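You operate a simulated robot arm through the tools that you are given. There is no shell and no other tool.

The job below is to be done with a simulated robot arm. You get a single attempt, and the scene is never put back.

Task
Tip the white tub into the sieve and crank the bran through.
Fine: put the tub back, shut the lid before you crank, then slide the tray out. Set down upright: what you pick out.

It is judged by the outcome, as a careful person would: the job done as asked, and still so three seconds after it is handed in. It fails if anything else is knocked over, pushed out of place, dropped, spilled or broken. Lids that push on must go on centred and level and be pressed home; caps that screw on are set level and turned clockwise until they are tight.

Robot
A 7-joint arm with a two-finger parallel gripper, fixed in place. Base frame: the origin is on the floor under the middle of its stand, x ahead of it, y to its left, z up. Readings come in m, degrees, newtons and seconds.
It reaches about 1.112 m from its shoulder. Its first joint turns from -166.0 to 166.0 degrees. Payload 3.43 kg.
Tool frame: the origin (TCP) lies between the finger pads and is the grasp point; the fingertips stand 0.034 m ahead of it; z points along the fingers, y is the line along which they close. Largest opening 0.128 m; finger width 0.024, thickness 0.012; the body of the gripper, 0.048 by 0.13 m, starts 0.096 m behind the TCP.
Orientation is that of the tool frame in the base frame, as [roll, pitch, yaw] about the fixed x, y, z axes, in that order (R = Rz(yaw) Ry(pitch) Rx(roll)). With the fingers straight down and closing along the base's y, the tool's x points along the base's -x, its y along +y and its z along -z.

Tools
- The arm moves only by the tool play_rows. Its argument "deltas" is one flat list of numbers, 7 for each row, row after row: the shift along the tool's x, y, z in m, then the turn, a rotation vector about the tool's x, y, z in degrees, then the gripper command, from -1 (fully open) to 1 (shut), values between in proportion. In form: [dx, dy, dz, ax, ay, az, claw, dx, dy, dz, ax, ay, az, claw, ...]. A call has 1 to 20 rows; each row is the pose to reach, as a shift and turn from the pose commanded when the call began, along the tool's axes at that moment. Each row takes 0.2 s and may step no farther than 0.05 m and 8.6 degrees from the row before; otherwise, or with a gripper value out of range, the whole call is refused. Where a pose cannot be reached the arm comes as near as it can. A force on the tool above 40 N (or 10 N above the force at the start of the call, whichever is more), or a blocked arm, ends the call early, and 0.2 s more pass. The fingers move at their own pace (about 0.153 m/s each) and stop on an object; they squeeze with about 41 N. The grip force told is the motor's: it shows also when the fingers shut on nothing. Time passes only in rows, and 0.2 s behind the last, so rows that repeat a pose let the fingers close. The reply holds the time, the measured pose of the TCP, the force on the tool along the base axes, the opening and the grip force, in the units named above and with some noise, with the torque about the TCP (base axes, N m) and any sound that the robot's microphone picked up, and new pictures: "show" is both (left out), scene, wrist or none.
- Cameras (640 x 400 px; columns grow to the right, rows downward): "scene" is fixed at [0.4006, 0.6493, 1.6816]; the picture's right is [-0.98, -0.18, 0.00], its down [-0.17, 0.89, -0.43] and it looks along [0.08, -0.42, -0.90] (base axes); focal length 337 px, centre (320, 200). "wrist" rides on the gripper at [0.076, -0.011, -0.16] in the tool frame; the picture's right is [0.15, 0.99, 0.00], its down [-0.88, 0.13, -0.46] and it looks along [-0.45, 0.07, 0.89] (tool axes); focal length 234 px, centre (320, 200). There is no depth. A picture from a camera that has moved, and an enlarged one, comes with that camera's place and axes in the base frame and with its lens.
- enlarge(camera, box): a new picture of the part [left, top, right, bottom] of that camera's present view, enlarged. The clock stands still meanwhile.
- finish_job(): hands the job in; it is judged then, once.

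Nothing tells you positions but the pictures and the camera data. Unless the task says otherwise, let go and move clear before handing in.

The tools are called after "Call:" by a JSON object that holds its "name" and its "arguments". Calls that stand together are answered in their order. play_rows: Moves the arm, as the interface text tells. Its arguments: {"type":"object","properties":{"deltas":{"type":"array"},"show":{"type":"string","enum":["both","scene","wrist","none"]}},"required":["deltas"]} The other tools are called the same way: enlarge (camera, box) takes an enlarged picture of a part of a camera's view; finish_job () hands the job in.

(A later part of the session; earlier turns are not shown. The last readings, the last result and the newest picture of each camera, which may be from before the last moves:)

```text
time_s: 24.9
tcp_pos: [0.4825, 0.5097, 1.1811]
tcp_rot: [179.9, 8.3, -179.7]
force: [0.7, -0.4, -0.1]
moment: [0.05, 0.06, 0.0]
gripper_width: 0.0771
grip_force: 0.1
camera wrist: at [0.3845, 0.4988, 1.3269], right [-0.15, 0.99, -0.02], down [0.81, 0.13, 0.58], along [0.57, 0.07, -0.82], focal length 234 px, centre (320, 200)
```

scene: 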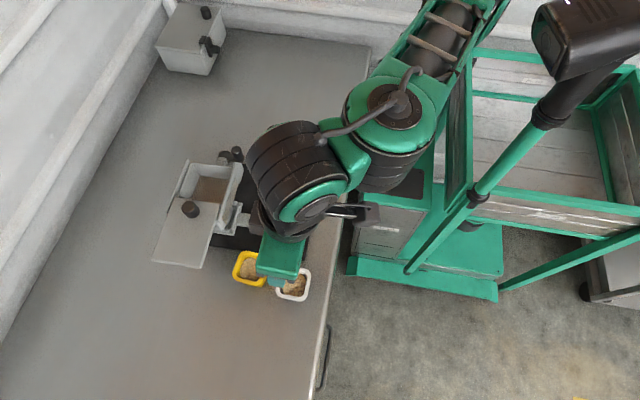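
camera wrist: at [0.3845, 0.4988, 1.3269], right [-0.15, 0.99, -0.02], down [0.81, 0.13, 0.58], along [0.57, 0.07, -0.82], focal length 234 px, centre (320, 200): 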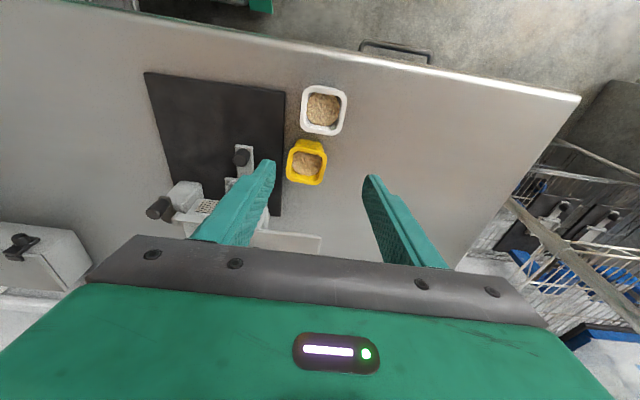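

Above the tubs now. I'll level the tool here and enlarge.

Call:
{"name": "play_rows", "arguments": {"deltas": [0, 0, 0, 0, 4, 0, -0.1, 0, 0, 0, 0, 8.3, 0, -0.1, 0, 0, 0, 0, 8.3, 0, -0.1], "show": "wrist"}}

Call:
{"name": "enlarge", "arguments": {"camera": "wrist", "box": [260, 60, 400, 200]}}

Call:
{"name": "enlarge", "arguments": {"camera": "scene", "box": [215, 235, 325, 315]}}

```text
time_s: 25.6
tcp_pos: [0.4809, 0.5103, 1.1808]
tcp_rot: [179.9, -0.1, -179.6]
force: [-0.4, -0.4, -0.4]
moment: [0.01, 0.02, -0.01]
gripper_width: 0.0703
grip_force: 0.1
camera wrist: at [0.4051, 0.4989, 1.3403], right [-0.15, 0.99, 0.0], down [0.88, 0.14, 0.45], along [0.45, 0.07, -0.89], focal length 234 px, centre (320, 200)
```

wrist: 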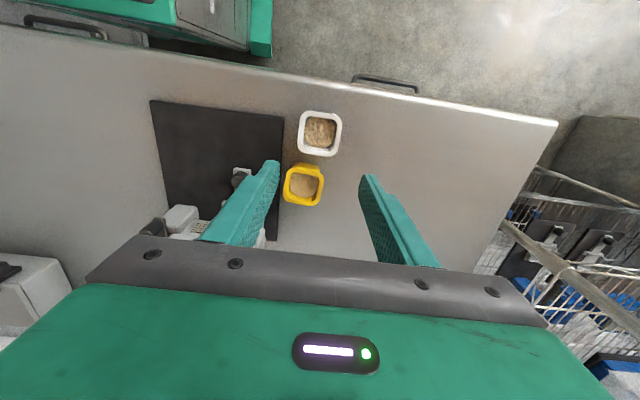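

```text
2.86 times, centred on (330, 130) of wrist
camera zoom: at [0.4051, 0.4989, 1.3403], right [-0.15, 0.99, 0.0], down [0.88, 0.14, 0.45], along [0.45, 0.07, -0.89], focal length 669 px, centre (291, 400)
```

zoom: 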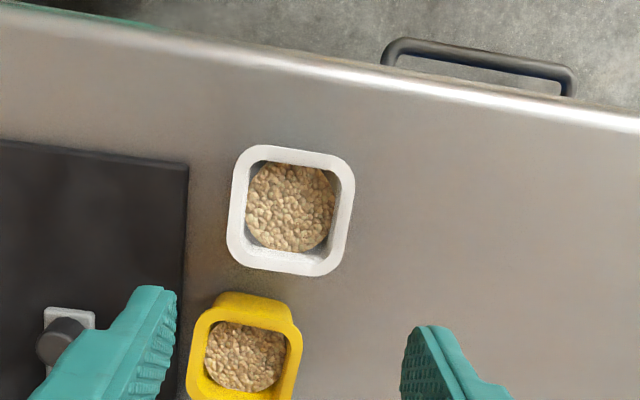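

```text
5.00 times, centred on (270, 275) of scene
camera zoom: at [0.4006, 0.6493, 1.6816], right [-0.98, -0.18, 0.0], down [-0.17, 0.89, -0.43], along [0.08, -0.42, -0.9], focal length 1685 px, centre (570, -175)
```

zoom: 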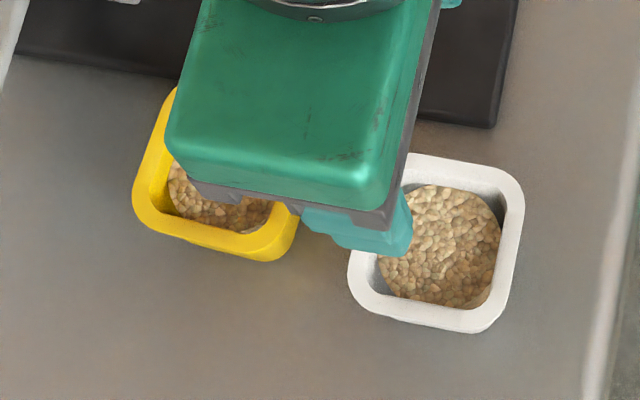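

The white tub is axis-aligned, about 6.5 cm square, centred near (0.487, 0.511) with its rim at z≈0.929; the table is near z 0.86. I'll descend over it with the fingers opened to about 10 cm.

Call:
{"name": "play_rows", "arguments": {"deltas": [-0.003, 0, 0.045, 0, 0, 0.2, -0.55, -0.006, 0.0007, 0.09, 0, 0, 0.4, -0.55, -0.006, 0.0007, 0.13, 0, 0, 0.4, -0.55, -0.006, 0.0007, 0.17, 0, 0, 0.4, -0.55, -0.006, 0.0007, 0.17, 0, 0, 0.4, -0.55], "show": "both"}}

Call:
{"name": "enlarge", "arguments": {"camera": "wrist", "box": [230, 90, 410, 240]}}

```text
time_s: 26.9
tcp_pos: [0.4843, 0.5105, 1.0081]
tcp_rot: [180.0, -0.1, 179.9]
force: [0.2, -0.3, -0.1]
moment: [0.0, 0.03, 0.01]
gripper_width: 0.0995
grip_force: 0.0
camera wrist: at [0.4079, 0.5002, 1.1671], right [-0.15, 0.99, 0.0], down [0.88, 0.13, 0.46], along [0.45, 0.07, -0.89], focal length 234 px, centre (320, 200)
```

scene: 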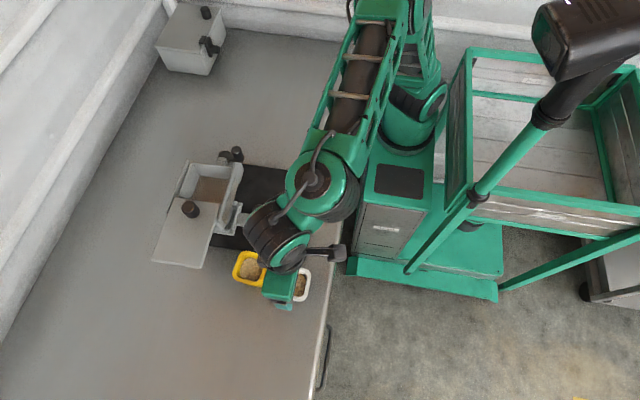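
wrist: 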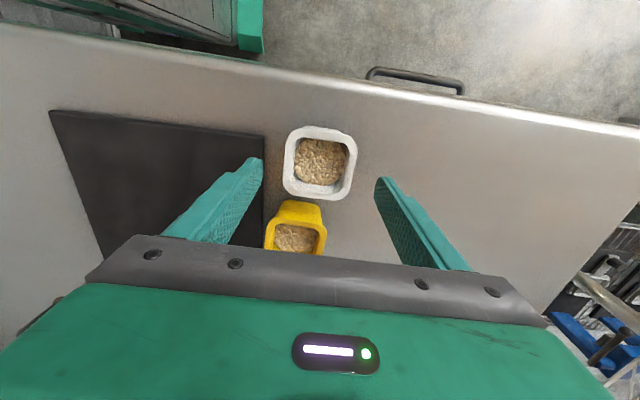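

```text
2.67 times, centred on (320, 165) of wrist
camera zoom: at [0.4079, 0.5002, 1.1671], right [-0.15, 0.99, 0.0], down [0.88, 0.13, 0.46], along [0.45, 0.07, -0.89], focal length 624 px, centre (320, 293)
```

zoom: 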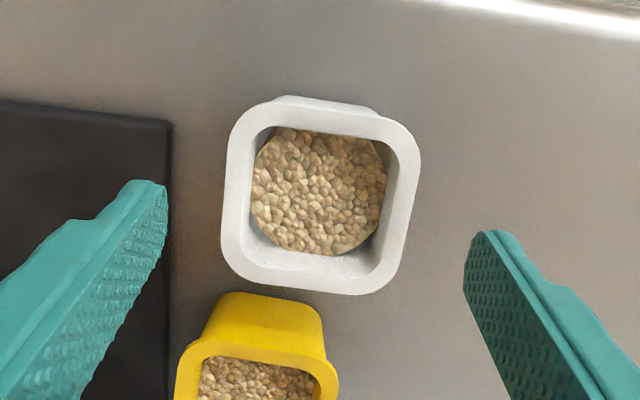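

The tub is centred between the fingers. I'll lower to grasp height.

Call:
{"name": "play_rows", "arguments": {"deltas": [-0.0015, 0.0013, 0.04, 0, 0, 0, -0.55, -0.0015, 0.0013, 0.075, 0, 0, 0, -0.55, -0.0015, 0.0013, 0.096, 0, 0, 0, -0.55, -0.0015, 0.0013, 0.096, 0, 0, 0, -0.55], "show": "both"}}

Call:
{"name": "enlarge", "arguments": {"camera": "wrist", "box": [220, 100, 420, 260]}}

```text
time_s: 27.9
tcp_pos: [0.4865, 0.512, 0.9149]
tcp_rot: [179.9, 0.0, 180.0]
force: [-0.6, -0.8, 3.8]
moment: [-0.2, -0.04, 0.0]
gripper_width: 0.0993
grip_force: 0.2
camera wrist: at [0.411, 0.5021, 1.0733], right [-0.15, 0.99, 0.0], down [0.88, 0.13, 0.46], along [0.45, 0.07, -0.89], focal length 234 px, centre (320, 200)
```

scene: 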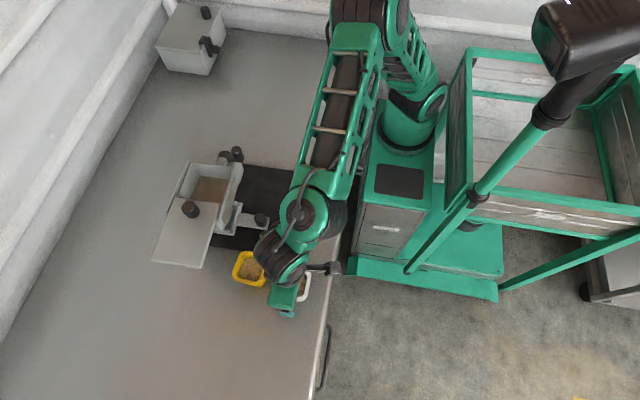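
wrist: 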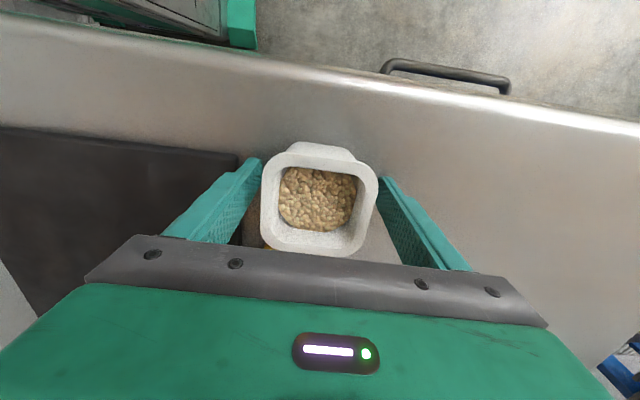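

```text
2.50 times, centred on (320, 180) of wrist
camera zoom: at [0.411, 0.5021, 1.0733], right [-0.15, 0.99, 0.0], down [0.88, 0.13, 0.46], along [0.45, 0.07, -0.89], focal length 585 px, centre (320, 250)
```

zoom: 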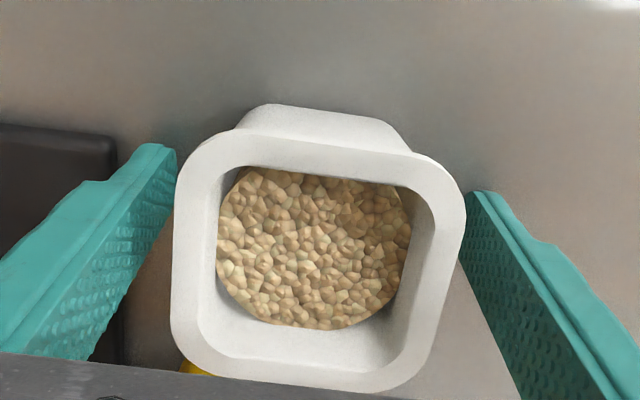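

The tub is centred; a slight upward force suggests a fingertip is just brushing something, so I'll raise 5 mm and then close.

Call:
{"name": "play_rows", "arguments": {"deltas": [0, 0, -0.005, 0, 0, 0, -0.55, 0, 0, -0.005, 0, 0, 0, -0.2, 0, 0, -0.005, 0, 0, 0, 0.2, 0, 0, -0.005, 0, 0, 0, 0.5, 0, 0, -0.005, 0, 0, 0, 0.5], "show": "both"}}

```text
time_s: 29.1
tcp_pos: [0.4864, 0.512, 0.9192]
tcp_rot: [180.0, -0.2, -180.0]
force: [-1.1, 0.5, 0.4]
moment: [-0.03, -0.02, -0.02]
gripper_width: 0.0605
grip_force: 40.8
camera wrist: at [0.4112, 0.5021, 1.0787], right [-0.15, 0.99, 0.0], down [0.88, 0.13, 0.46], along [0.45, 0.07, -0.89], focal length 234 px, centre (320, 200)
```

scene: 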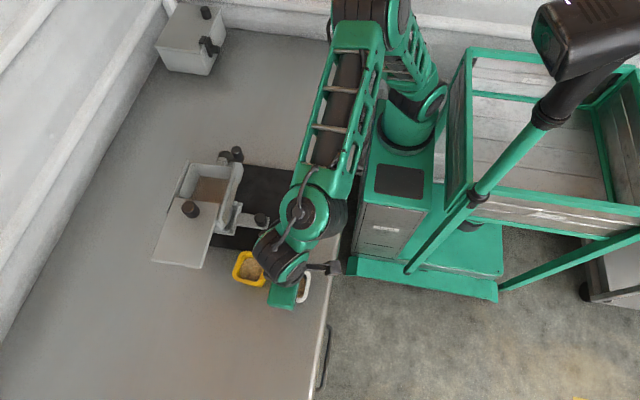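
wrist: 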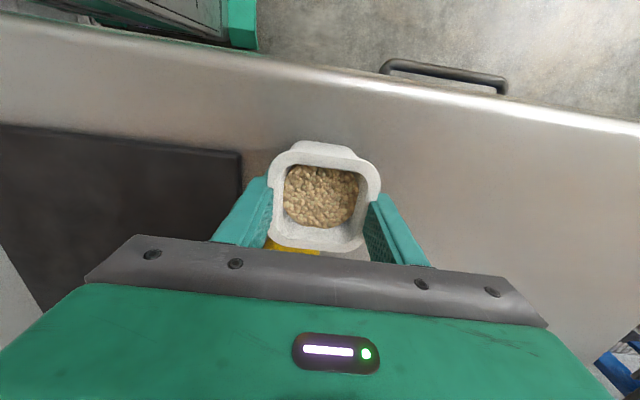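

The tub is gripped (width 0.0605, 41 N) at TCP (0.4864, 0.512, 0.919), which I'll remember for putting it back. I'll lift it straight up.

Call:
{"name": "play_rows", "arguments": {"deltas": [0, 0, -0.01, 0, 0, 0, 0.5, 0, 0, -0.03, 0, 0, 0, 0.5, 0, 0, -0.06, 0, 0, 0, 0.5, 0, 0, -0.09, 0, 0, 0, 0.5, 0, 0, -0.12, 0, 0, 0, 0.5, 0, 0, -0.15, 0, 0, 0, 0.5, 0, 0, -0.18, 0, 0, 0, 0.5, 0, 0, -0.21, 0, 0, 0, 0.5, 0, 0, -0.24, 0, 0, 0, 0.5, 0, 0, -0.27, 0, 0, 0, 0.5], "show": "both"}}

```text
time_s: 31.2
tcp_pos: [0.4873, 0.5118, 1.1921]
tcp_rot: [179.9, -0.1, -179.9]
force: [-0.1, 0.2, -1.2]
moment: [-0.03, 0.02, -0.02]
gripper_width: 0.0608
grip_force: 41.1
camera wrist: at [0.4114, 0.5007, 1.3509], right [-0.15, 0.99, 0.0], down [0.88, 0.13, 0.45], along [0.45, 0.07, -0.89], focal length 234 px, centre (320, 200)
```

scene: 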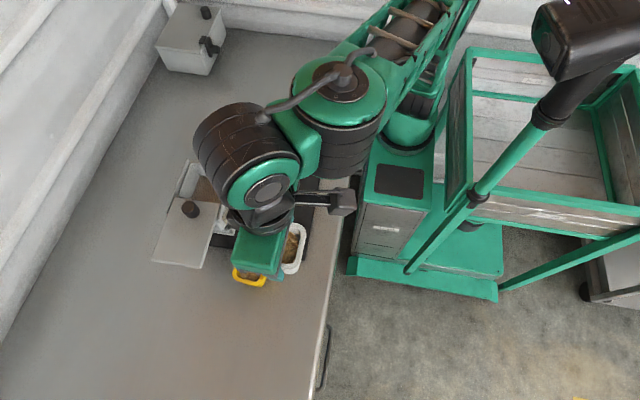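
wrist: 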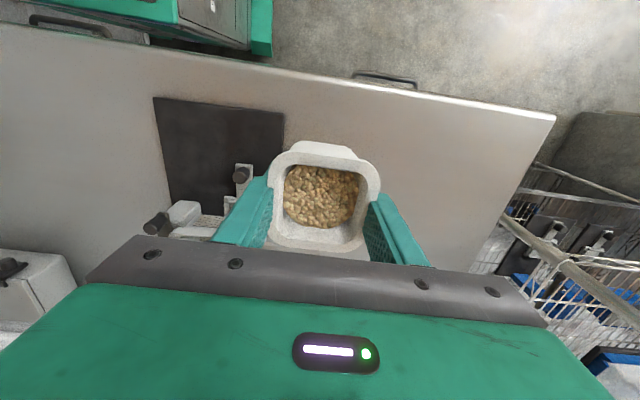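

The tub is up and level. I'll carry it over the hopper with about 9° of tilt, back along the path I know is clear.

Call:
{"name": "play_rows", "arguments": {"deltas": [0, 0, -0.01, 0, -4.5, 0, 0.5, -0.03, -0.022, -0.02, 0, -9, 0, 0.5, -0.061, -0.044, -0.03, 0, -9, 0, 0.5, -0.091, -0.066, -0.04, 0, -9, 0, 0.5, -0.122, -0.088, -0.05, 0, -9, 0, 0.5, -0.152, -0.11, -0.058, 0, -9, 0, 0.5, -0.182, -0.132, -0.058, 0, -9, 0, 0.5, -0.2127, -0.154, -0.058, 0, -9, 0, 0.5, -0.2127, -0.154, -0.058, 0, -9, 0, 0.5], "show": "both"}}

```text
time_s: 33.2
tcp_pos: [0.6995, 0.3606, 1.251]
tcp_rot: [179.9, 8.8, 179.9]
force: [0.2, 0.1, 0.0]
moment: [-0.06, -0.02, -0.02]
gripper_width: 0.0609
grip_force: 40.9
camera wrist: at [0.6003, 0.3493, 1.3967], right [-0.14, 0.99, -0.02], down [0.8, 0.13, 0.59], along [0.58, 0.07, -0.81], focal length 234 px, centre (320, 200)
```

scene: 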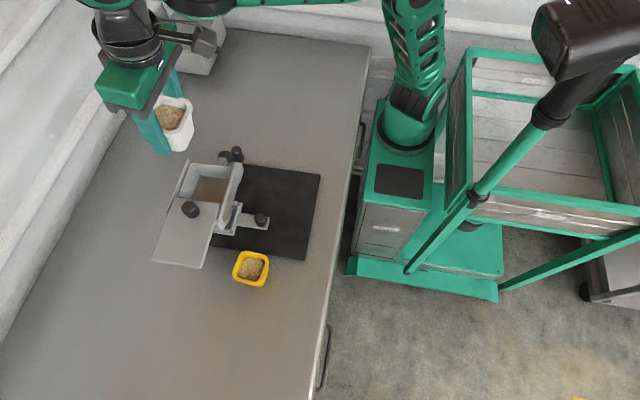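
wrist: 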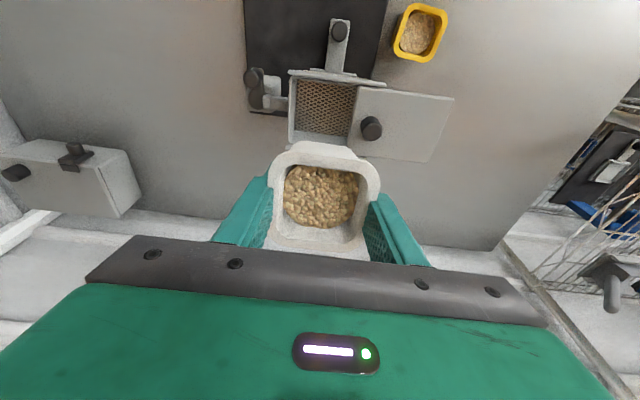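

Call:
{"name": "enlarge", "arguments": {"camera": "wrist", "box": [240, 50, 460, 180]}}

Call:
{"name": "enlarge", "arguments": {"camera": "scene", "box": [145, 130, 285, 275]}}

```text
2.91 times, centred on (350, 115) of wrist
camera zoom: at [0.6003, 0.3493, 1.3967], right [-0.14, 0.99, -0.02], down [0.8, 0.13, 0.59], along [0.58, 0.07, -0.81], focal length 681 px, centre (233, 447)
```

zoom: 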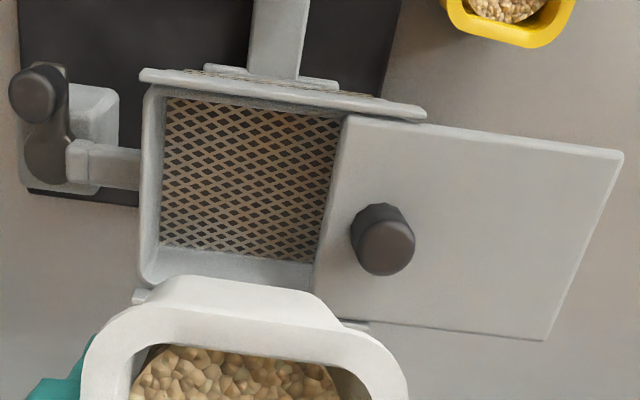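

```text
2.76 times, centred on (215, 202) of scene
camera zoom: at [0.4006, 0.6493, 1.6816], right [-0.98, -0.18, 0.0], down [-0.17, 0.89, -0.43], along [0.08, -0.42, -0.9], focal length 930 px, centre (610, 193)
```

zoom: 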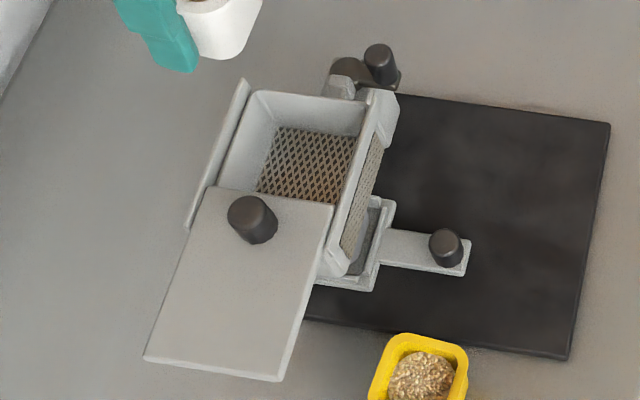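

The hopper opening spans x 0.658–0.745 and y 0.318–0.401. I'll lower the tub to pouring height, slightly to the far side because it pours over its near lip.

Call:
{"name": "play_rows", "arguments": {"deltas": [-0.0065, 0, 0.035, 0, 0, 0, 0.5, -0.013, 0, 0.07, 0, 0, 0, 0.5, -0.0196, 0, 0.1052, 0, 0, 0, 0.5, -0.0196, 0, 0.1052, 0, 0, 0, 0.5], "show": "both"}}

```text
time_s: 34.2
tcp_pos: [0.7341, 0.3596, 1.1482]
tcp_rot: [179.9, 8.9, -180.0]
force: [-0.3, -0.1, -0.4]
moment: [0.01, -0.01, -0.06]
gripper_width: 0.061
grip_force: 40.5
camera wrist: at [0.6341, 0.3491, 1.2933], right [-0.14, 0.99, -0.02], down [0.8, 0.13, 0.59], along [0.58, 0.07, -0.81], focal length 234 px, centre (320, 200)
```

scene: 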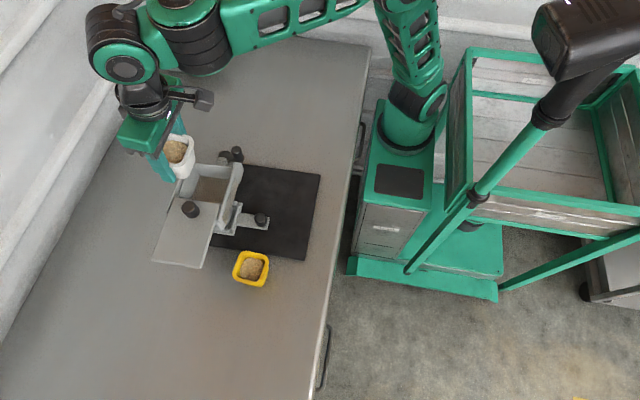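
wrist: 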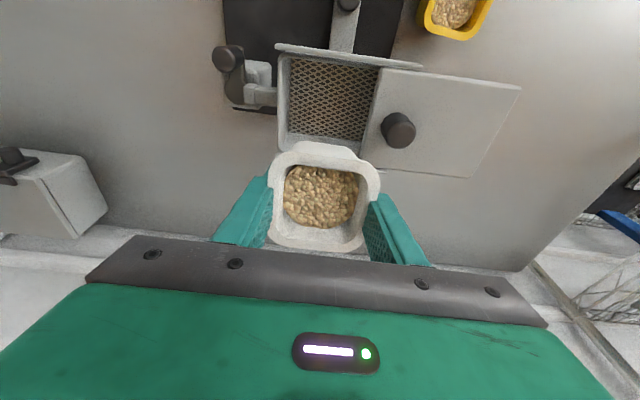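

Call:
{"name": "play_rows", "arguments": {"deltas": [0, 0, 0, 0, -6, 0, 0.5, 0, 0, 0, 0, -12, 0, 0.5, 0, 0, 0, 0, -18, 0, 0.5, 0, 0, 0, 0, -24, 0, 0.5, 0, 0, 0, 0, -30, 0, 0.5, 0, 0, 0, 0, -36, 0, 0.5], "show": "both"}}

```text
time_s: 35.6
tcp_pos: [0.7358, 0.3578, 1.1487]
tcp_rot: [179.9, 45.0, -180.0]
force: [0.1, 0.0, -1.2]
moment: [-0.01, 0.03, -0.02]
gripper_width: 0.0606
grip_force: 41.3
camera wrist: at [0.5692, 0.3471, 1.2064], right [-0.1, 0.99, -0.1], down [0.3, 0.13, 0.95], along [0.95, 0.07, -0.31], focal length 234 px, centre (320, 200)
```

scene: 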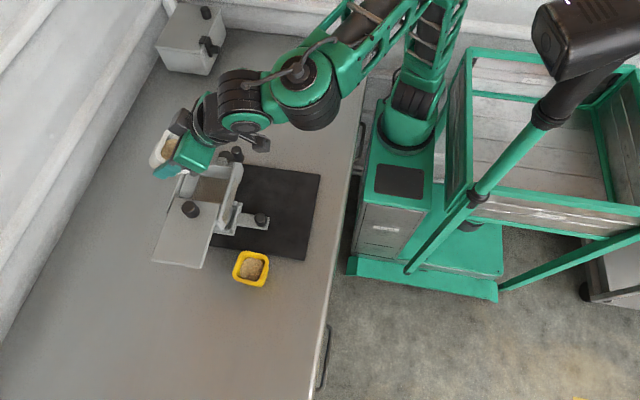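
wrist: 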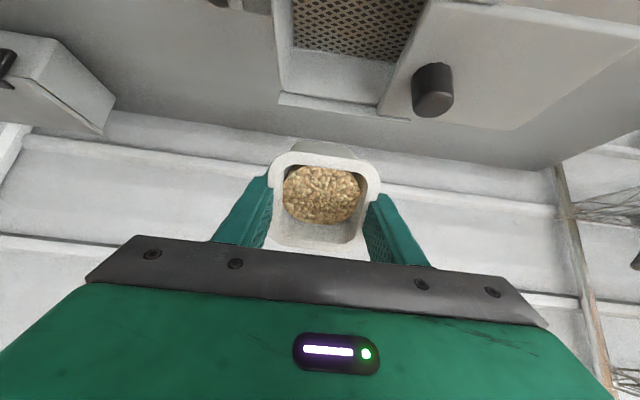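

Nothing has poured at 45°. I'll tip farther, slowly.

Call:
{"name": "play_rows", "arguments": {"deltas": [0.001, 0, -0.001, 0, -5, 0, 0.5, 0.0025, 0, -0.0025, 0, -10, 0, 0.5, 0.004, 0, -0.004, 0, -15, 0, 0.5, 0.0055, 0, -0.0055, 0, -20, 0, 0.5, 0.0071, 0, -0.0071, 0, -25, 0, 0.5, 0.0085, 0, -0.0085, 0, -30, 0, 0.5, 0.0106, 0, -0.0106, 0, -35, 0, 0.5], "show": "both"}}

```text
time_s: 37.2
tcp_pos: [0.7206, 0.3573, 1.1485]
tcp_rot: [179.5, 79.9, 179.7]
force: [-0.1, -0.2, -0.8]
moment: [0.0, 0.0, 0.0]
gripper_width: 0.0608
grip_force: 40.9
camera wrist: at [0.5497, 0.3477, 1.1002], right [-0.03, 0.99, -0.14], down [-0.3, 0.13, 0.95], along [0.95, 0.07, 0.29], focal length 234 px, centre (320, 200)
```

scene: 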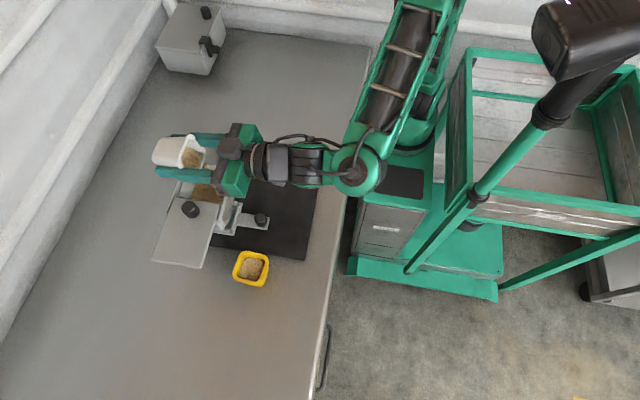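
wrist: 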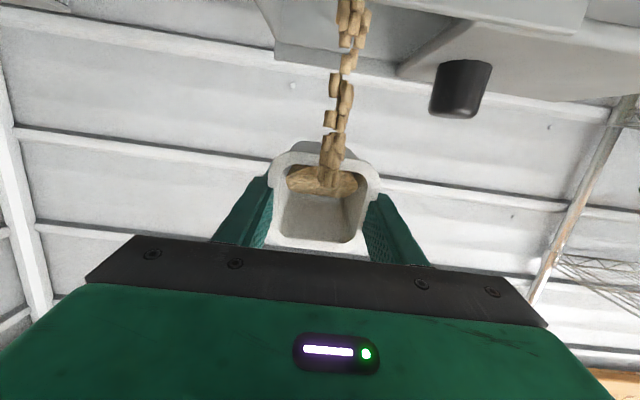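

Bran is streaming out of the tub. I'll check where it lands.

Call:
{"name": "enlarge", "arguments": {"camera": "scene", "box": [145, 120, 275, 260]}}

Call:
{"name": "enlarge", "arguments": {"camera": "wrist", "box": [230, 0, 420, 200]}}

```text
2.86 times, centred on (210, 190) of scene
camera zoom: at [0.4006, 0.6493, 1.6816], right [-0.98, -0.18, 0.0], down [-0.17, 0.89, -0.43], along [0.08, -0.42, -0.9], focal length 963 px, centre (634, 229)
```

zoom: 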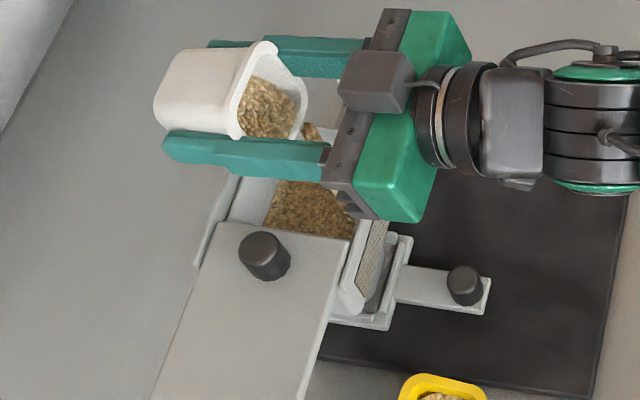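

```text
2.00 times, centred on (325, 100) of wrist
camera zoom: at [0.5497, 0.3477, 1.1002], right [-0.03, 0.99, -0.14], down [-0.3, 0.13, 0.95], along [0.95, 0.07, 0.29], focal length 468 px, centre (310, 400)
```

zoom: 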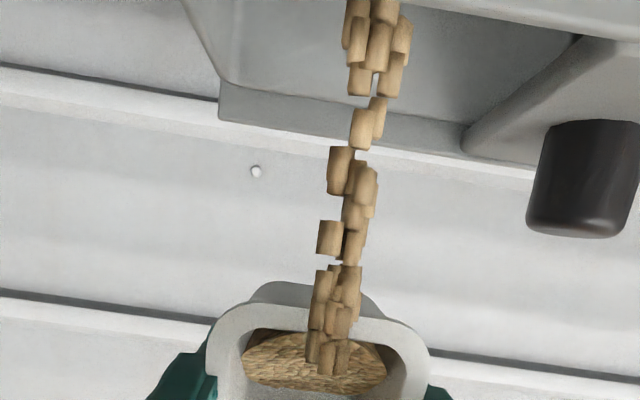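

It's landing inside the hopper. I'll continue tipping to about 110° and hold.

Call:
{"name": "play_rows", "arguments": {"deltas": [0.0003, 0, -0.002, 0, -4, 0, 0.5, 0.0007, 0, -0.004, 0, -8, 0, 0.5, 0.001, 0, -0.006, 0, -12, 0, 0.5, 0.0014, 0, -0.008, 0, -16, 0, 0.5, 0.0018, 0, -0.0105, 0, -20, 0, 0.5, 0.0022, 0, -0.0125, 0, -25, 0, 0.5, 0.0026, 0, -0.0148, 0, -30, 0, 0.5, 0.0026, 0, -0.0148, 0, -30, 0, 0.5, 0.0026, 0, -0.0148, 0, -30, 0, 0.5], "show": "both"}}

Call:
{"name": "enlarge", "arguments": {"camera": "scene", "box": [145, 120, 275, 260]}}

Call:
{"name": "enlarge", "arguments": {"camera": "wrist", "box": [230, 0, 420, 260]}}

```text
time_s: 39.2
tcp_pos: [0.7048, 0.3566, 1.1479]
tcp_rot: [0.2, 70.0, 0.0]
force: [-0.5, 0.1, -1.1]
moment: [-0.02, 0.01, -0.03]
gripper_width: 0.0605
grip_force: 41.0
camera wrist: at [0.5815, 0.3475, 1.0211], right [0.05, 0.99, -0.14], down [-0.73, 0.13, 0.67], along [0.68, 0.07, 0.73], focal length 234 px, centre (320, 200)
```

scene: 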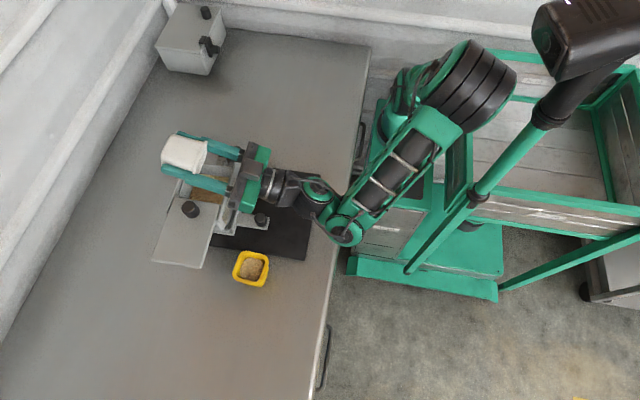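
wrist: 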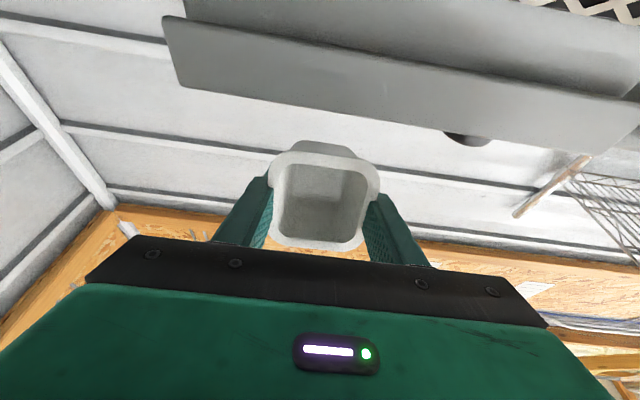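

```text
2.86 times, centred on (210, 190) of scene
camera zoom: at [0.4006, 0.6493, 1.6816], right [-0.98, -0.18, 0.0], down [-0.17, 0.89, -0.43], along [0.08, -0.42, -0.9], focal length 963 px, centre (634, 229)
```

zoom: 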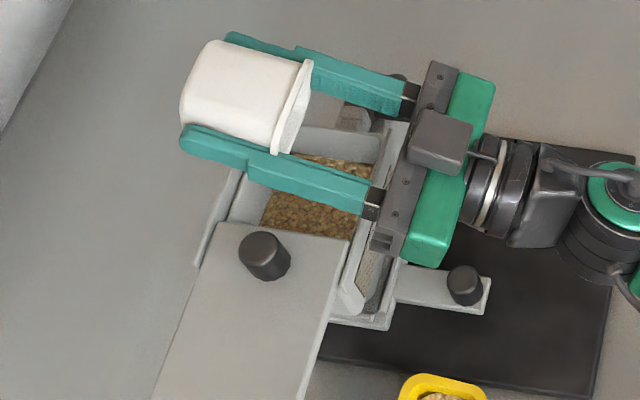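

```text
1.54 times, centred on (325, 130) of wrist
camera zoom: at [0.5815, 0.3475, 1.0211], right [0.05, 0.99, -0.14], down [-0.73, 0.13, 0.67], along [0.68, 0.07, 0.73], focal length 360 px, centre (312, 308)
```

zoom: 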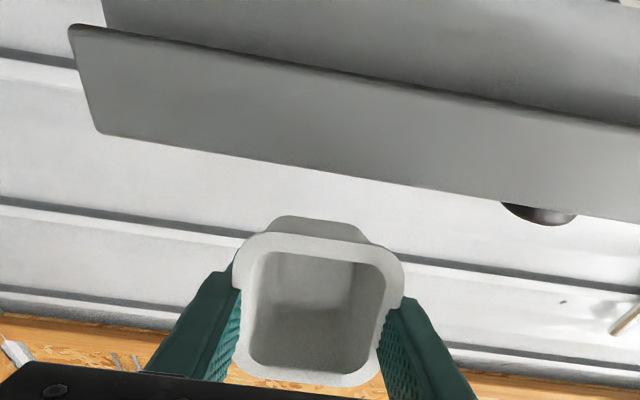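

The tub is empty and the bran is in the hopper. I'll tilt it back up while rising.

Call:
{"name": "play_rows", "arguments": {"deltas": [-0.0044, 0, 0.004, 0, 7.3, 0, 0.5, -0.0089, 0, 0.008, 0, 14.6, 0, 0.5, -0.0133, 0, 0.012, 0, 21.9, 0, 0.5, -0.0178, 0, 0.016, 0, 29.2, 0, 0.5, -0.0222, 0, 0.02, 0, 36.5, 0, 0.5, -0.0267, 0, 0.024, 0, 43.8, 0, 0.5, -0.0311, 0, 0.028, 0, 51.1, 0, 0.5, -0.0356, 0, 0.032, 0, 58.4, 0, 0.5, -0.04, 0, 0.0359, 0, 65.7, 0, 0.5, -0.04, 0, 0.0359, 0, 65.7, 0, 0.5], "show": "both"}}

```text
time_s: 41.5
tcp_pos: [0.7263, 0.3569, 1.1977]
tcp_rot: [179.9, 44.2, 179.9]
force: [-0.1, 0.3, -0.2]
moment: [0.02, -0.03, 0.01]
gripper_width: 0.0604
grip_force: 40.9
camera wrist: at [0.5588, 0.3465, 1.2588], right [-0.11, 0.99, -0.1], down [0.31, 0.13, 0.94], along [0.94, 0.07, -0.32], focal length 234 px, centre (320, 200)
```

scene: 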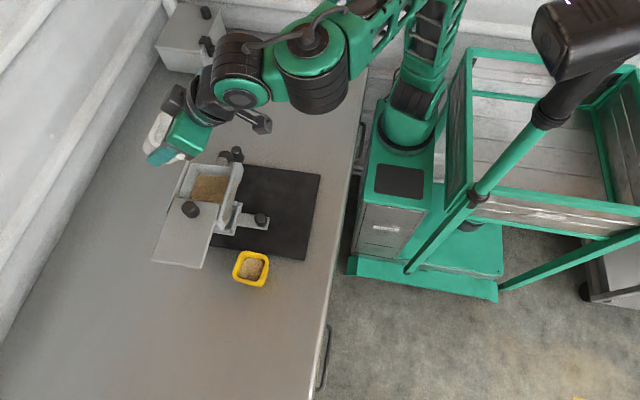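
wrist: 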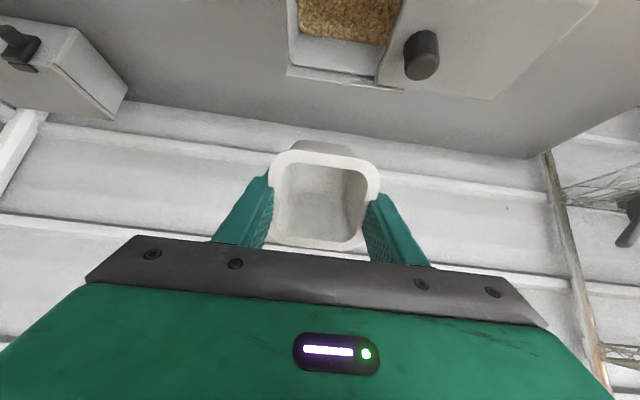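

Call:
{"name": "play_rows", "arguments": {"deltas": [0.0216, 0.0194, -0.021, 0, 4.4, 0, 0.5, 0.0433, 0.0388, -0.042, 0, 8.8, 0, 0.5, 0.0649, 0.0581, -0.063, 0, 13.2, 0, 0.5, 0.0865, 0.0775, -0.084, 0, 17.6, 0, 0.5, 0.108, 0.097, -0.105, 0, 22, 0, 0.5, 0.13, 0.116, -0.126, 0, 26.4, 0, 0.5, 0.151, 0.136, -0.147, 0, 30.8, 0, 0.5, 0.173, 0.155, -0.1682, 0, 35.2, 0, 0.5, 0.173, 0.155, -0.1682, 0, 35.2, 0, 0.5], "show": "both"}}

```text
time_s: 43.5
tcp_pos: [0.4901, 0.5095, 1.2002]
tcp_rot: [179.6, 9.0, 179.5]
force: [1.1, -0.5, -1.0]
moment: [0.0, -0.01, 0.0]
gripper_width: 0.0607
grip_force: 41.3
camera wrist: at [0.389, 0.4995, 1.3447], right [-0.13, 0.99, -0.02], down [0.8, 0.12, 0.59], along [0.59, 0.06, -0.81], focal length 234 px, centre (320, 200)
```

scene: 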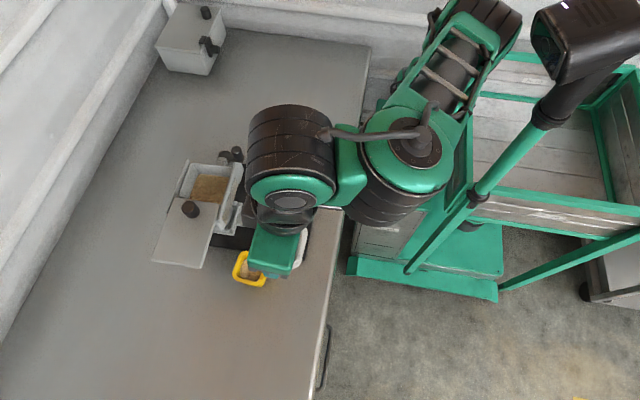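
wrist: 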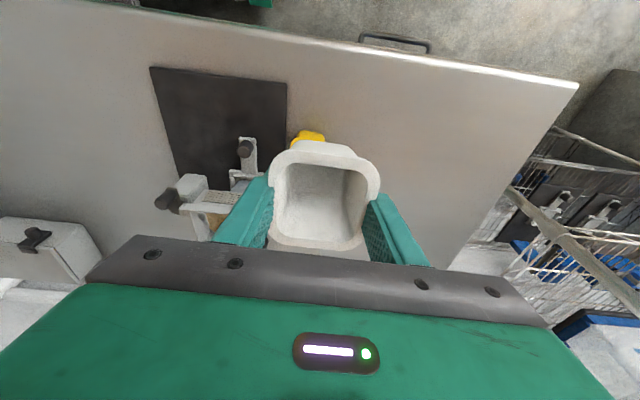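

Call:
{"name": "play_rows", "arguments": {"deltas": [0.006, 0.001, 0.033, 0.1, 3, -0.2, 0.5, 0.012, 0.002, 0.066, 0.2, 6, -0.3, 0.5, 0.0193, 0.0025, 0.0982, 0.4, 9, -0.5, 0.5, 0.0193, 0.0025, 0.0982, 0.4, 9, -0.5, 0.5, 0.0193, 0.0025, 0.0982, 0.4, 9, -0.5, 0.5], "show": "wrist"}}

```text
time_s: 44.6
tcp_pos: [0.4817, 0.5132, 1.0982]
tcp_rot: [-179.6, 0.1, -179.6]
force: [-0.1, 0.4, -0.1]
moment: [-0.01, 0.01, 0.0]
gripper_width: 0.0605
grip_force: 41.1
camera wrist: at [0.4049, 0.5042, 1.2569], right [-0.15, 0.99, -0.01], down [0.88, 0.14, 0.46], along [0.45, 0.06, -0.89], focal length 234 px, centre (320, 200)
```

wrist: 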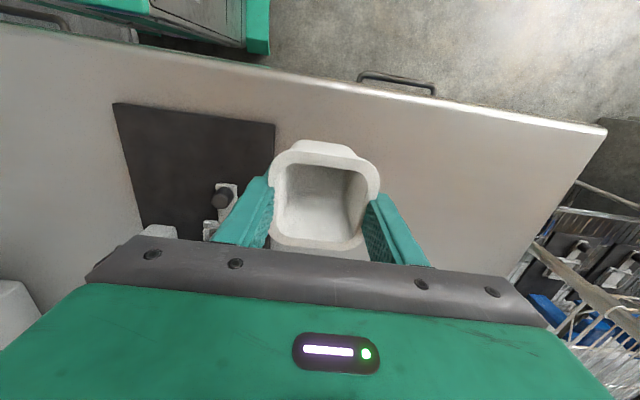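

Call:
{"name": "play_rows", "arguments": {"deltas": [-0.0016, -0.0004, 0.04, -0.1, 0, 0.1, 0.5, -0.0032, -0.0008, 0.08, -0.2, 0, 0.2, 0.5, -0.0047, -0.0012, 0.12, -0.3, 0, 0.3, 0.5, -0.0047, -0.0012, 0.15, -0.3, 0, 0.3, 0.5, -0.0047, -0.0012, 0.165, -0.3, 0, 0.3, 0.5, -0.0047, -0.0012, 0.165, -0.3, 0, 0.3, 0.5], "show": "both"}}

```text
time_s: 46.0
tcp_pos: [0.4856, 0.5137, 0.9325]
tcp_rot: [-179.9, -0.1, -179.8]
force: [-0.3, 0.1, 0.5]
moment: [0.01, 0.02, 0.03]
gripper_width: 0.0602
grip_force: 41.1
camera wrist: at [0.4092, 0.5025, 1.0921], right [-0.15, 0.99, 0.0], down [0.88, 0.13, 0.46], along [0.45, 0.07, -0.89], focal length 234 px, centre (320, 200)
```

scene: 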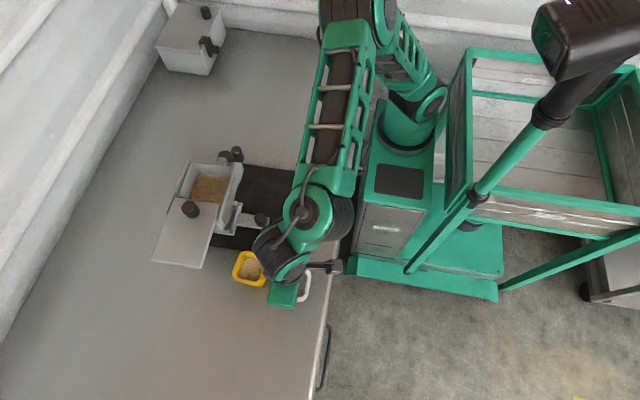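
wrist: 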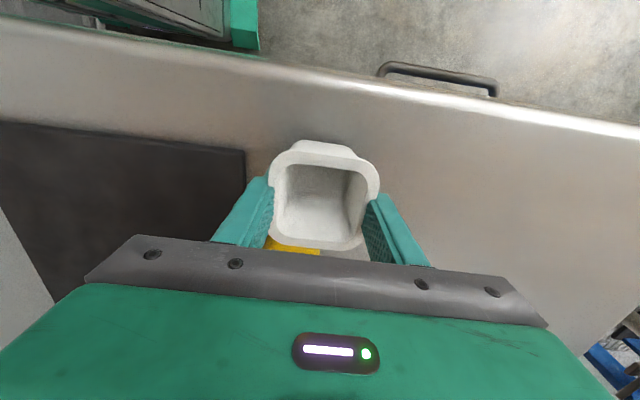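

Call:
{"name": "play_rows", "arguments": {"deltas": [-0.0008, -0.0015, 0.005, 0, 0, 0, 0.5, -0.0008, -0.0015, 0.009, 0, 0, 0, 0.5, -0.0008, -0.0015, 0.0125, 0, 0, 0, 0.5, -0.0008, -0.0015, 0.0125, 0, 0, 0, 0.5], "show": "wrist"}}

```text
time_s: 47.0
tcp_pos: [0.4855, 0.5117, 0.9206]
tcp_rot: [179.9, 0.1, -179.9]
force: [0.1, -1.7, 13.6]
moment: [0.31, 0.02, -0.01]
gripper_width: 0.0607
grip_force: 40.7
camera wrist: at [0.4096, 0.5011, 1.0801], right [-0.15, 0.99, 0.0], down [0.88, 0.13, 0.46], along [0.45, 0.07, -0.89], focal length 234 px, centre (320, 200)
```

wrist: 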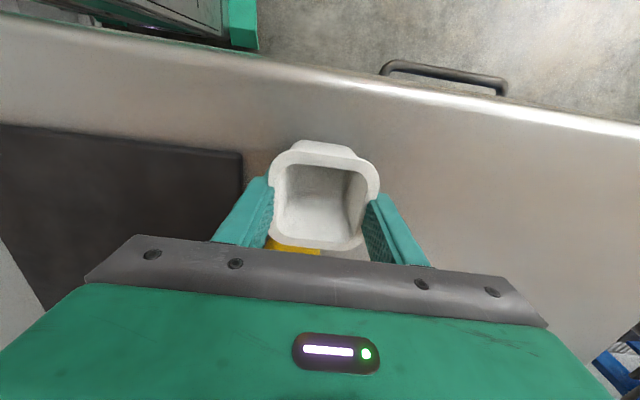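

The tub is back on the table at its original spot. I'll release and rise.

Call:
{"name": "play_rows", "arguments": {"deltas": [0, 0, -0.001, 0, 0, 0, 0.2, 0, 0, -0.001, 0, 0, 0, -0.1, 0, 0, -0.001, 0, 0, 0, -0.4, 0, 0, -0.001, 0, 0, 0, -0.4, 0, 0, -0.03, 0, 0, 0, -0.4, 0, 0, -0.07, 0, 0, 0, -0.4, 0, 0, -0.12, 0, 0, 0, -0.4, 0, 0, -0.17, 0, 0, 0, -0.4], "show": "both"}}

Call:
{"name": "enlarge", "arguments": {"camera": "wrist", "box": [120, 90, 420, 260]}}

```text
time_s: 48.9
tcp_pos: [0.4863, 0.5103, 1.09]
tcp_rot: [-179.9, 0.0, -179.9]
force: [0.6, 0.2, -0.8]
moment: [-0.03, 0.04, 0.01]
gripper_width: 0.0896
grip_force: 0.0
camera wrist: at [0.4099, 0.4995, 1.2492], right [-0.15, 0.99, 0.0], down [0.88, 0.13, 0.46], along [0.45, 0.07, -0.89], focal length 234 px, centre (320, 200)
```

scene: 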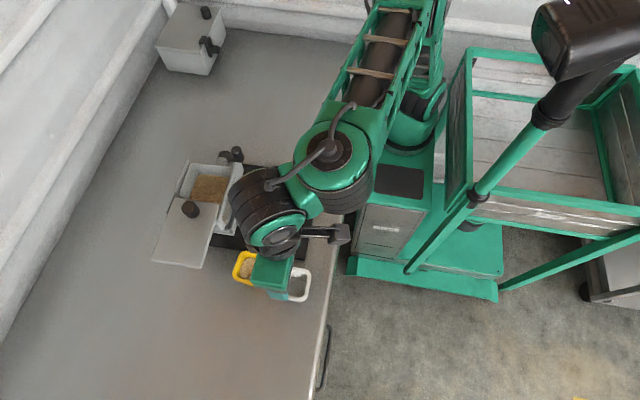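
wrist: 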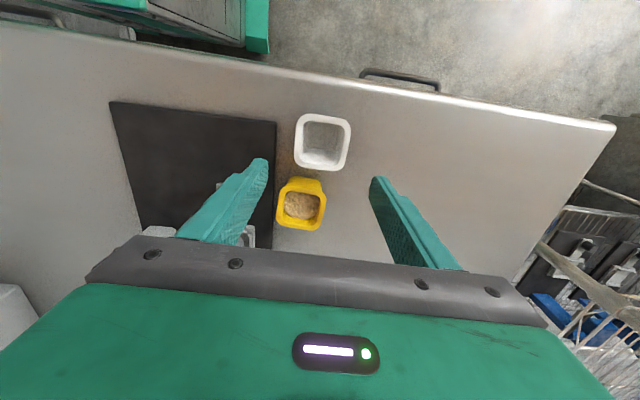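

```text
2.13 times, centred on (270, 175) of wrist
camera zoom: at [0.4099, 0.4995, 1.2492], right [-0.15, 0.99, 0.0], down [0.88, 0.13, 0.46], along [0.45, 0.07, -0.89], focal length 500 px, centre (427, 253)
```

zoom: 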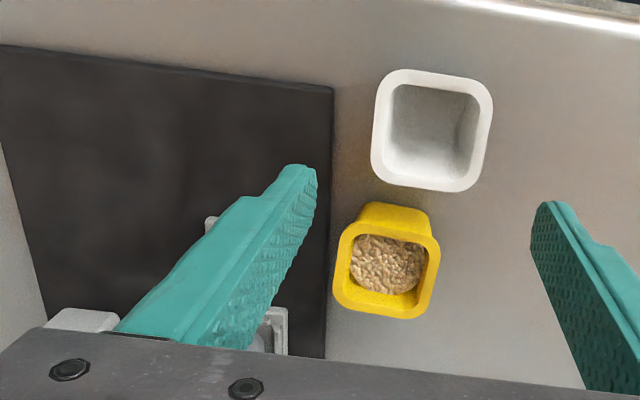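

The white tub is empty, upright and back in its place, with no spill visible. Next I go to the lid knob to shut the lid, keeping a slight tilt on the way.

Call:
{"name": "play_rows", "arguments": {"deltas": [-0.01, 0, -0.04, 0, -3, 0, -0.3, -0.045, -0.012, -0.07, 0, -6, 0, -0.3, -0.08, -0.026, -0.09, 0, -8, 0, -0.3, -0.115, -0.04, -0.11, 0, -8, 0, -0.3, -0.15, -0.054, -0.11, 0, -8, 0, -0.3, -0.185, -0.068, -0.11, 0, -8, 0, -0.3, -0.214, -0.08, -0.11, 0, -8, 0, -0.3, -0.214, -0.08, -0.11, 0, -8, 0, -0.3], "show": "both"}}

```text
time_s: 50.6
tcp_pos: [0.7009, 0.4327, 1.1987]
tcp_rot: [180.0, 8.1, -179.8]
force: [-0.3, -0.6, 0.4]
moment: [0.02, 0.0, 0.01]
gripper_width: 0.0835
grip_force: 0.0
camera wrist: at [0.6031, 0.4213, 1.3471], right [-0.15, 0.99, -0.02], down [0.81, 0.13, 0.57], along [0.57, 0.07, -0.82], focal length 234 px, centre (320, 200)
```

scene: 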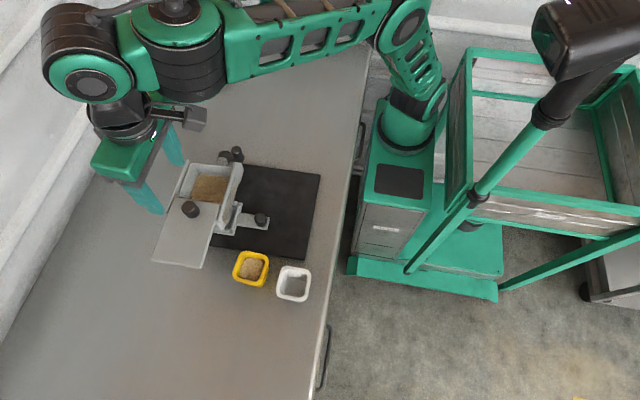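
wrist: 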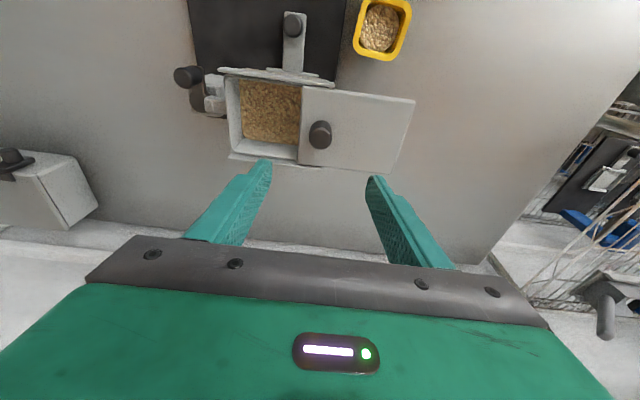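

Call:
{"name": "enlarge", "arguments": {"camera": "wrist", "box": [160, 40, 430, 200]}}

Call:
{"name": "play_rows", "arguments": {"deltas": [0, 0, 0, 0, 4, 0, -0.3, 0, -0.001, 0.02, 0, 8, 0, -0.3, 0, -0.001, 0.02, 0, 8, 0, -0.3], "show": "wrist"}}

```text
2.37 times, centred on (295, 120) of wrist
camera zoom: at [0.6031, 0.4213, 1.3471], right [-0.15, 0.99, -0.02], down [0.81, 0.13, 0.57], along [0.57, 0.07, -0.82], focal length 555 px, centre (379, 390)
```

zoom: 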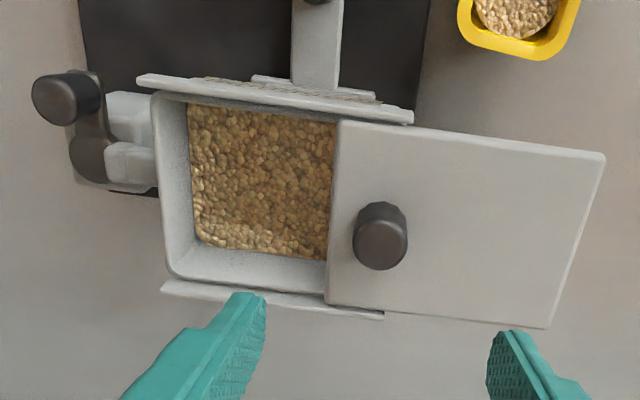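

```text
time_s: 51.5
tcp_pos: [0.7031, 0.4313, 1.1817]
tcp_rot: [-179.9, 0.0, -179.9]
force: [0.1, -0.9, -0.3]
moment: [-0.03, -0.01, -0.04]
gripper_width: 0.0831
grip_force: 0.1
camera wrist: at [0.627, 0.4216, 1.3395], right [-0.15, 0.99, 0.0], down [0.88, 0.13, 0.46], along [0.45, 0.07, -0.89], focal length 234 px, centre (320, 200)
```

wrist: 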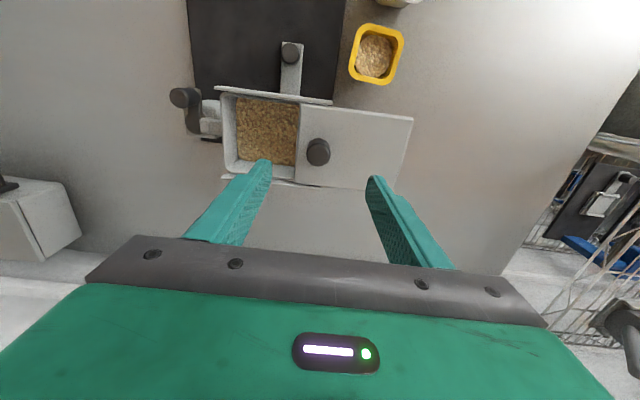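

Level and clear, with no bran spilled. I'll lower and grip the lid knob.

Call:
{"name": "play_rows", "arguments": {"deltas": [0.0013, -0.0004, 0.045, 0, 0, 0, -0.3, 0.0024, -0.0008, 0.08, 0, 0, 0, -0.3, 0.0024, -0.0008, 0.089, 0, 0, 0, -0.3, 0.0024, -0.0008, 0.089, 0, 0, 0, 1, 0.0024, -0.0008, 0.089, 0, 0, 0, 1, 0.0024, -0.0008, 0.089, 0, 0, 0, 1], "show": "wrist"}}

```text
time_s: 52.9
tcp_pos: [0.7006, 0.4303, 1.0913]
tcp_rot: [-180.0, 0.0, -179.8]
force: [0.1, 0.0, -0.3]
moment: [0.59, -0.16, -0.05]
gripper_width: 0.0271
grip_force: 40.9
camera wrist: at [0.6245, 0.4207, 1.25], right [-0.15, 0.99, 0.0], down [0.88, 0.13, 0.46], along [0.45, 0.07, -0.89], focal length 234 px, centre (320, 200)
```

wrist: 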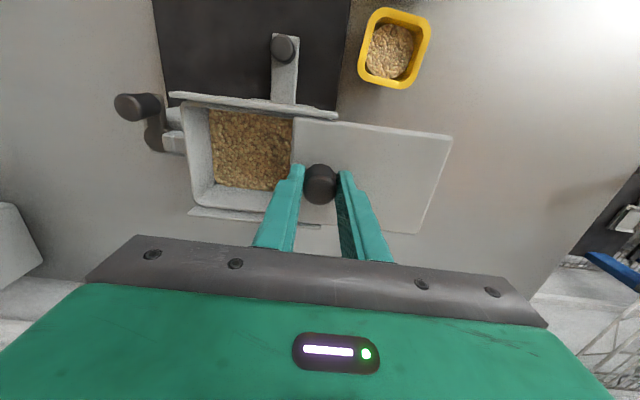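

Gripped. I'll slide the lid back shut along −y until it seats.

Call:
{"name": "play_rows", "arguments": {"deltas": [-0.0004, -0.014, 0, 0, 0, 0, 1, -0.0008, -0.028, 0, 0, 0, 0, 1, -0.0012, -0.042, 0, 0, 0, 0, 1, -0.0016, -0.056, 0, 0, 0, 0, 1, -0.002, -0.07, 0, 0, 0, 0, 1, -0.0024, -0.084, 0, 0, 0, 0, 1, -0.0027, -0.094, 0, 0, 0, 0, 1, -0.0028, -0.0985, 0, 0, 0, 0, 1, -0.0029, -0.1005, 0, 0, 0, 0, 1], "show": "both"}}

```text
time_s: 54.9
tcp_pos: [0.7036, 0.3318, 1.0912]
tcp_rot: [179.8, 0.2, -179.7]
force: [3.9, 23.6, 4.2]
moment: [1.41, -0.57, 0.07]
gripper_width: 0.0271
grip_force: 41.1
camera wrist: at [0.6264, 0.321, 1.2499], right [-0.15, 0.99, 0.0], down [0.88, 0.14, 0.46], along [0.45, 0.07, -0.89], focal length 234 px, centre (320, 200)
```

scene: 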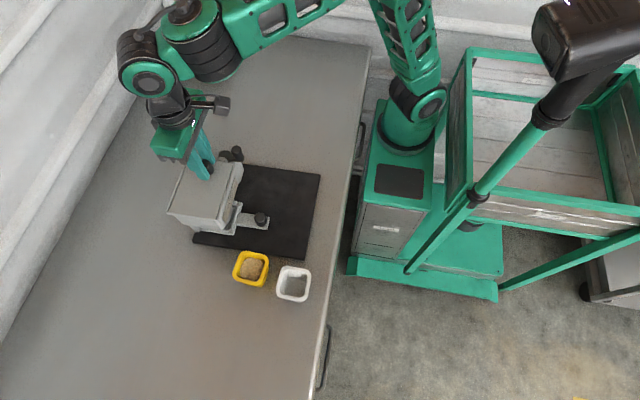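
wrist: 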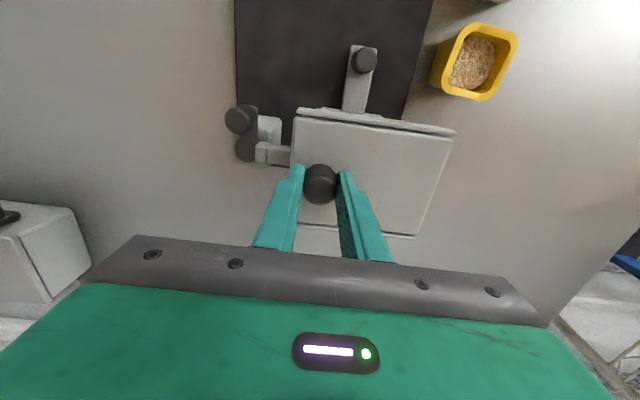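

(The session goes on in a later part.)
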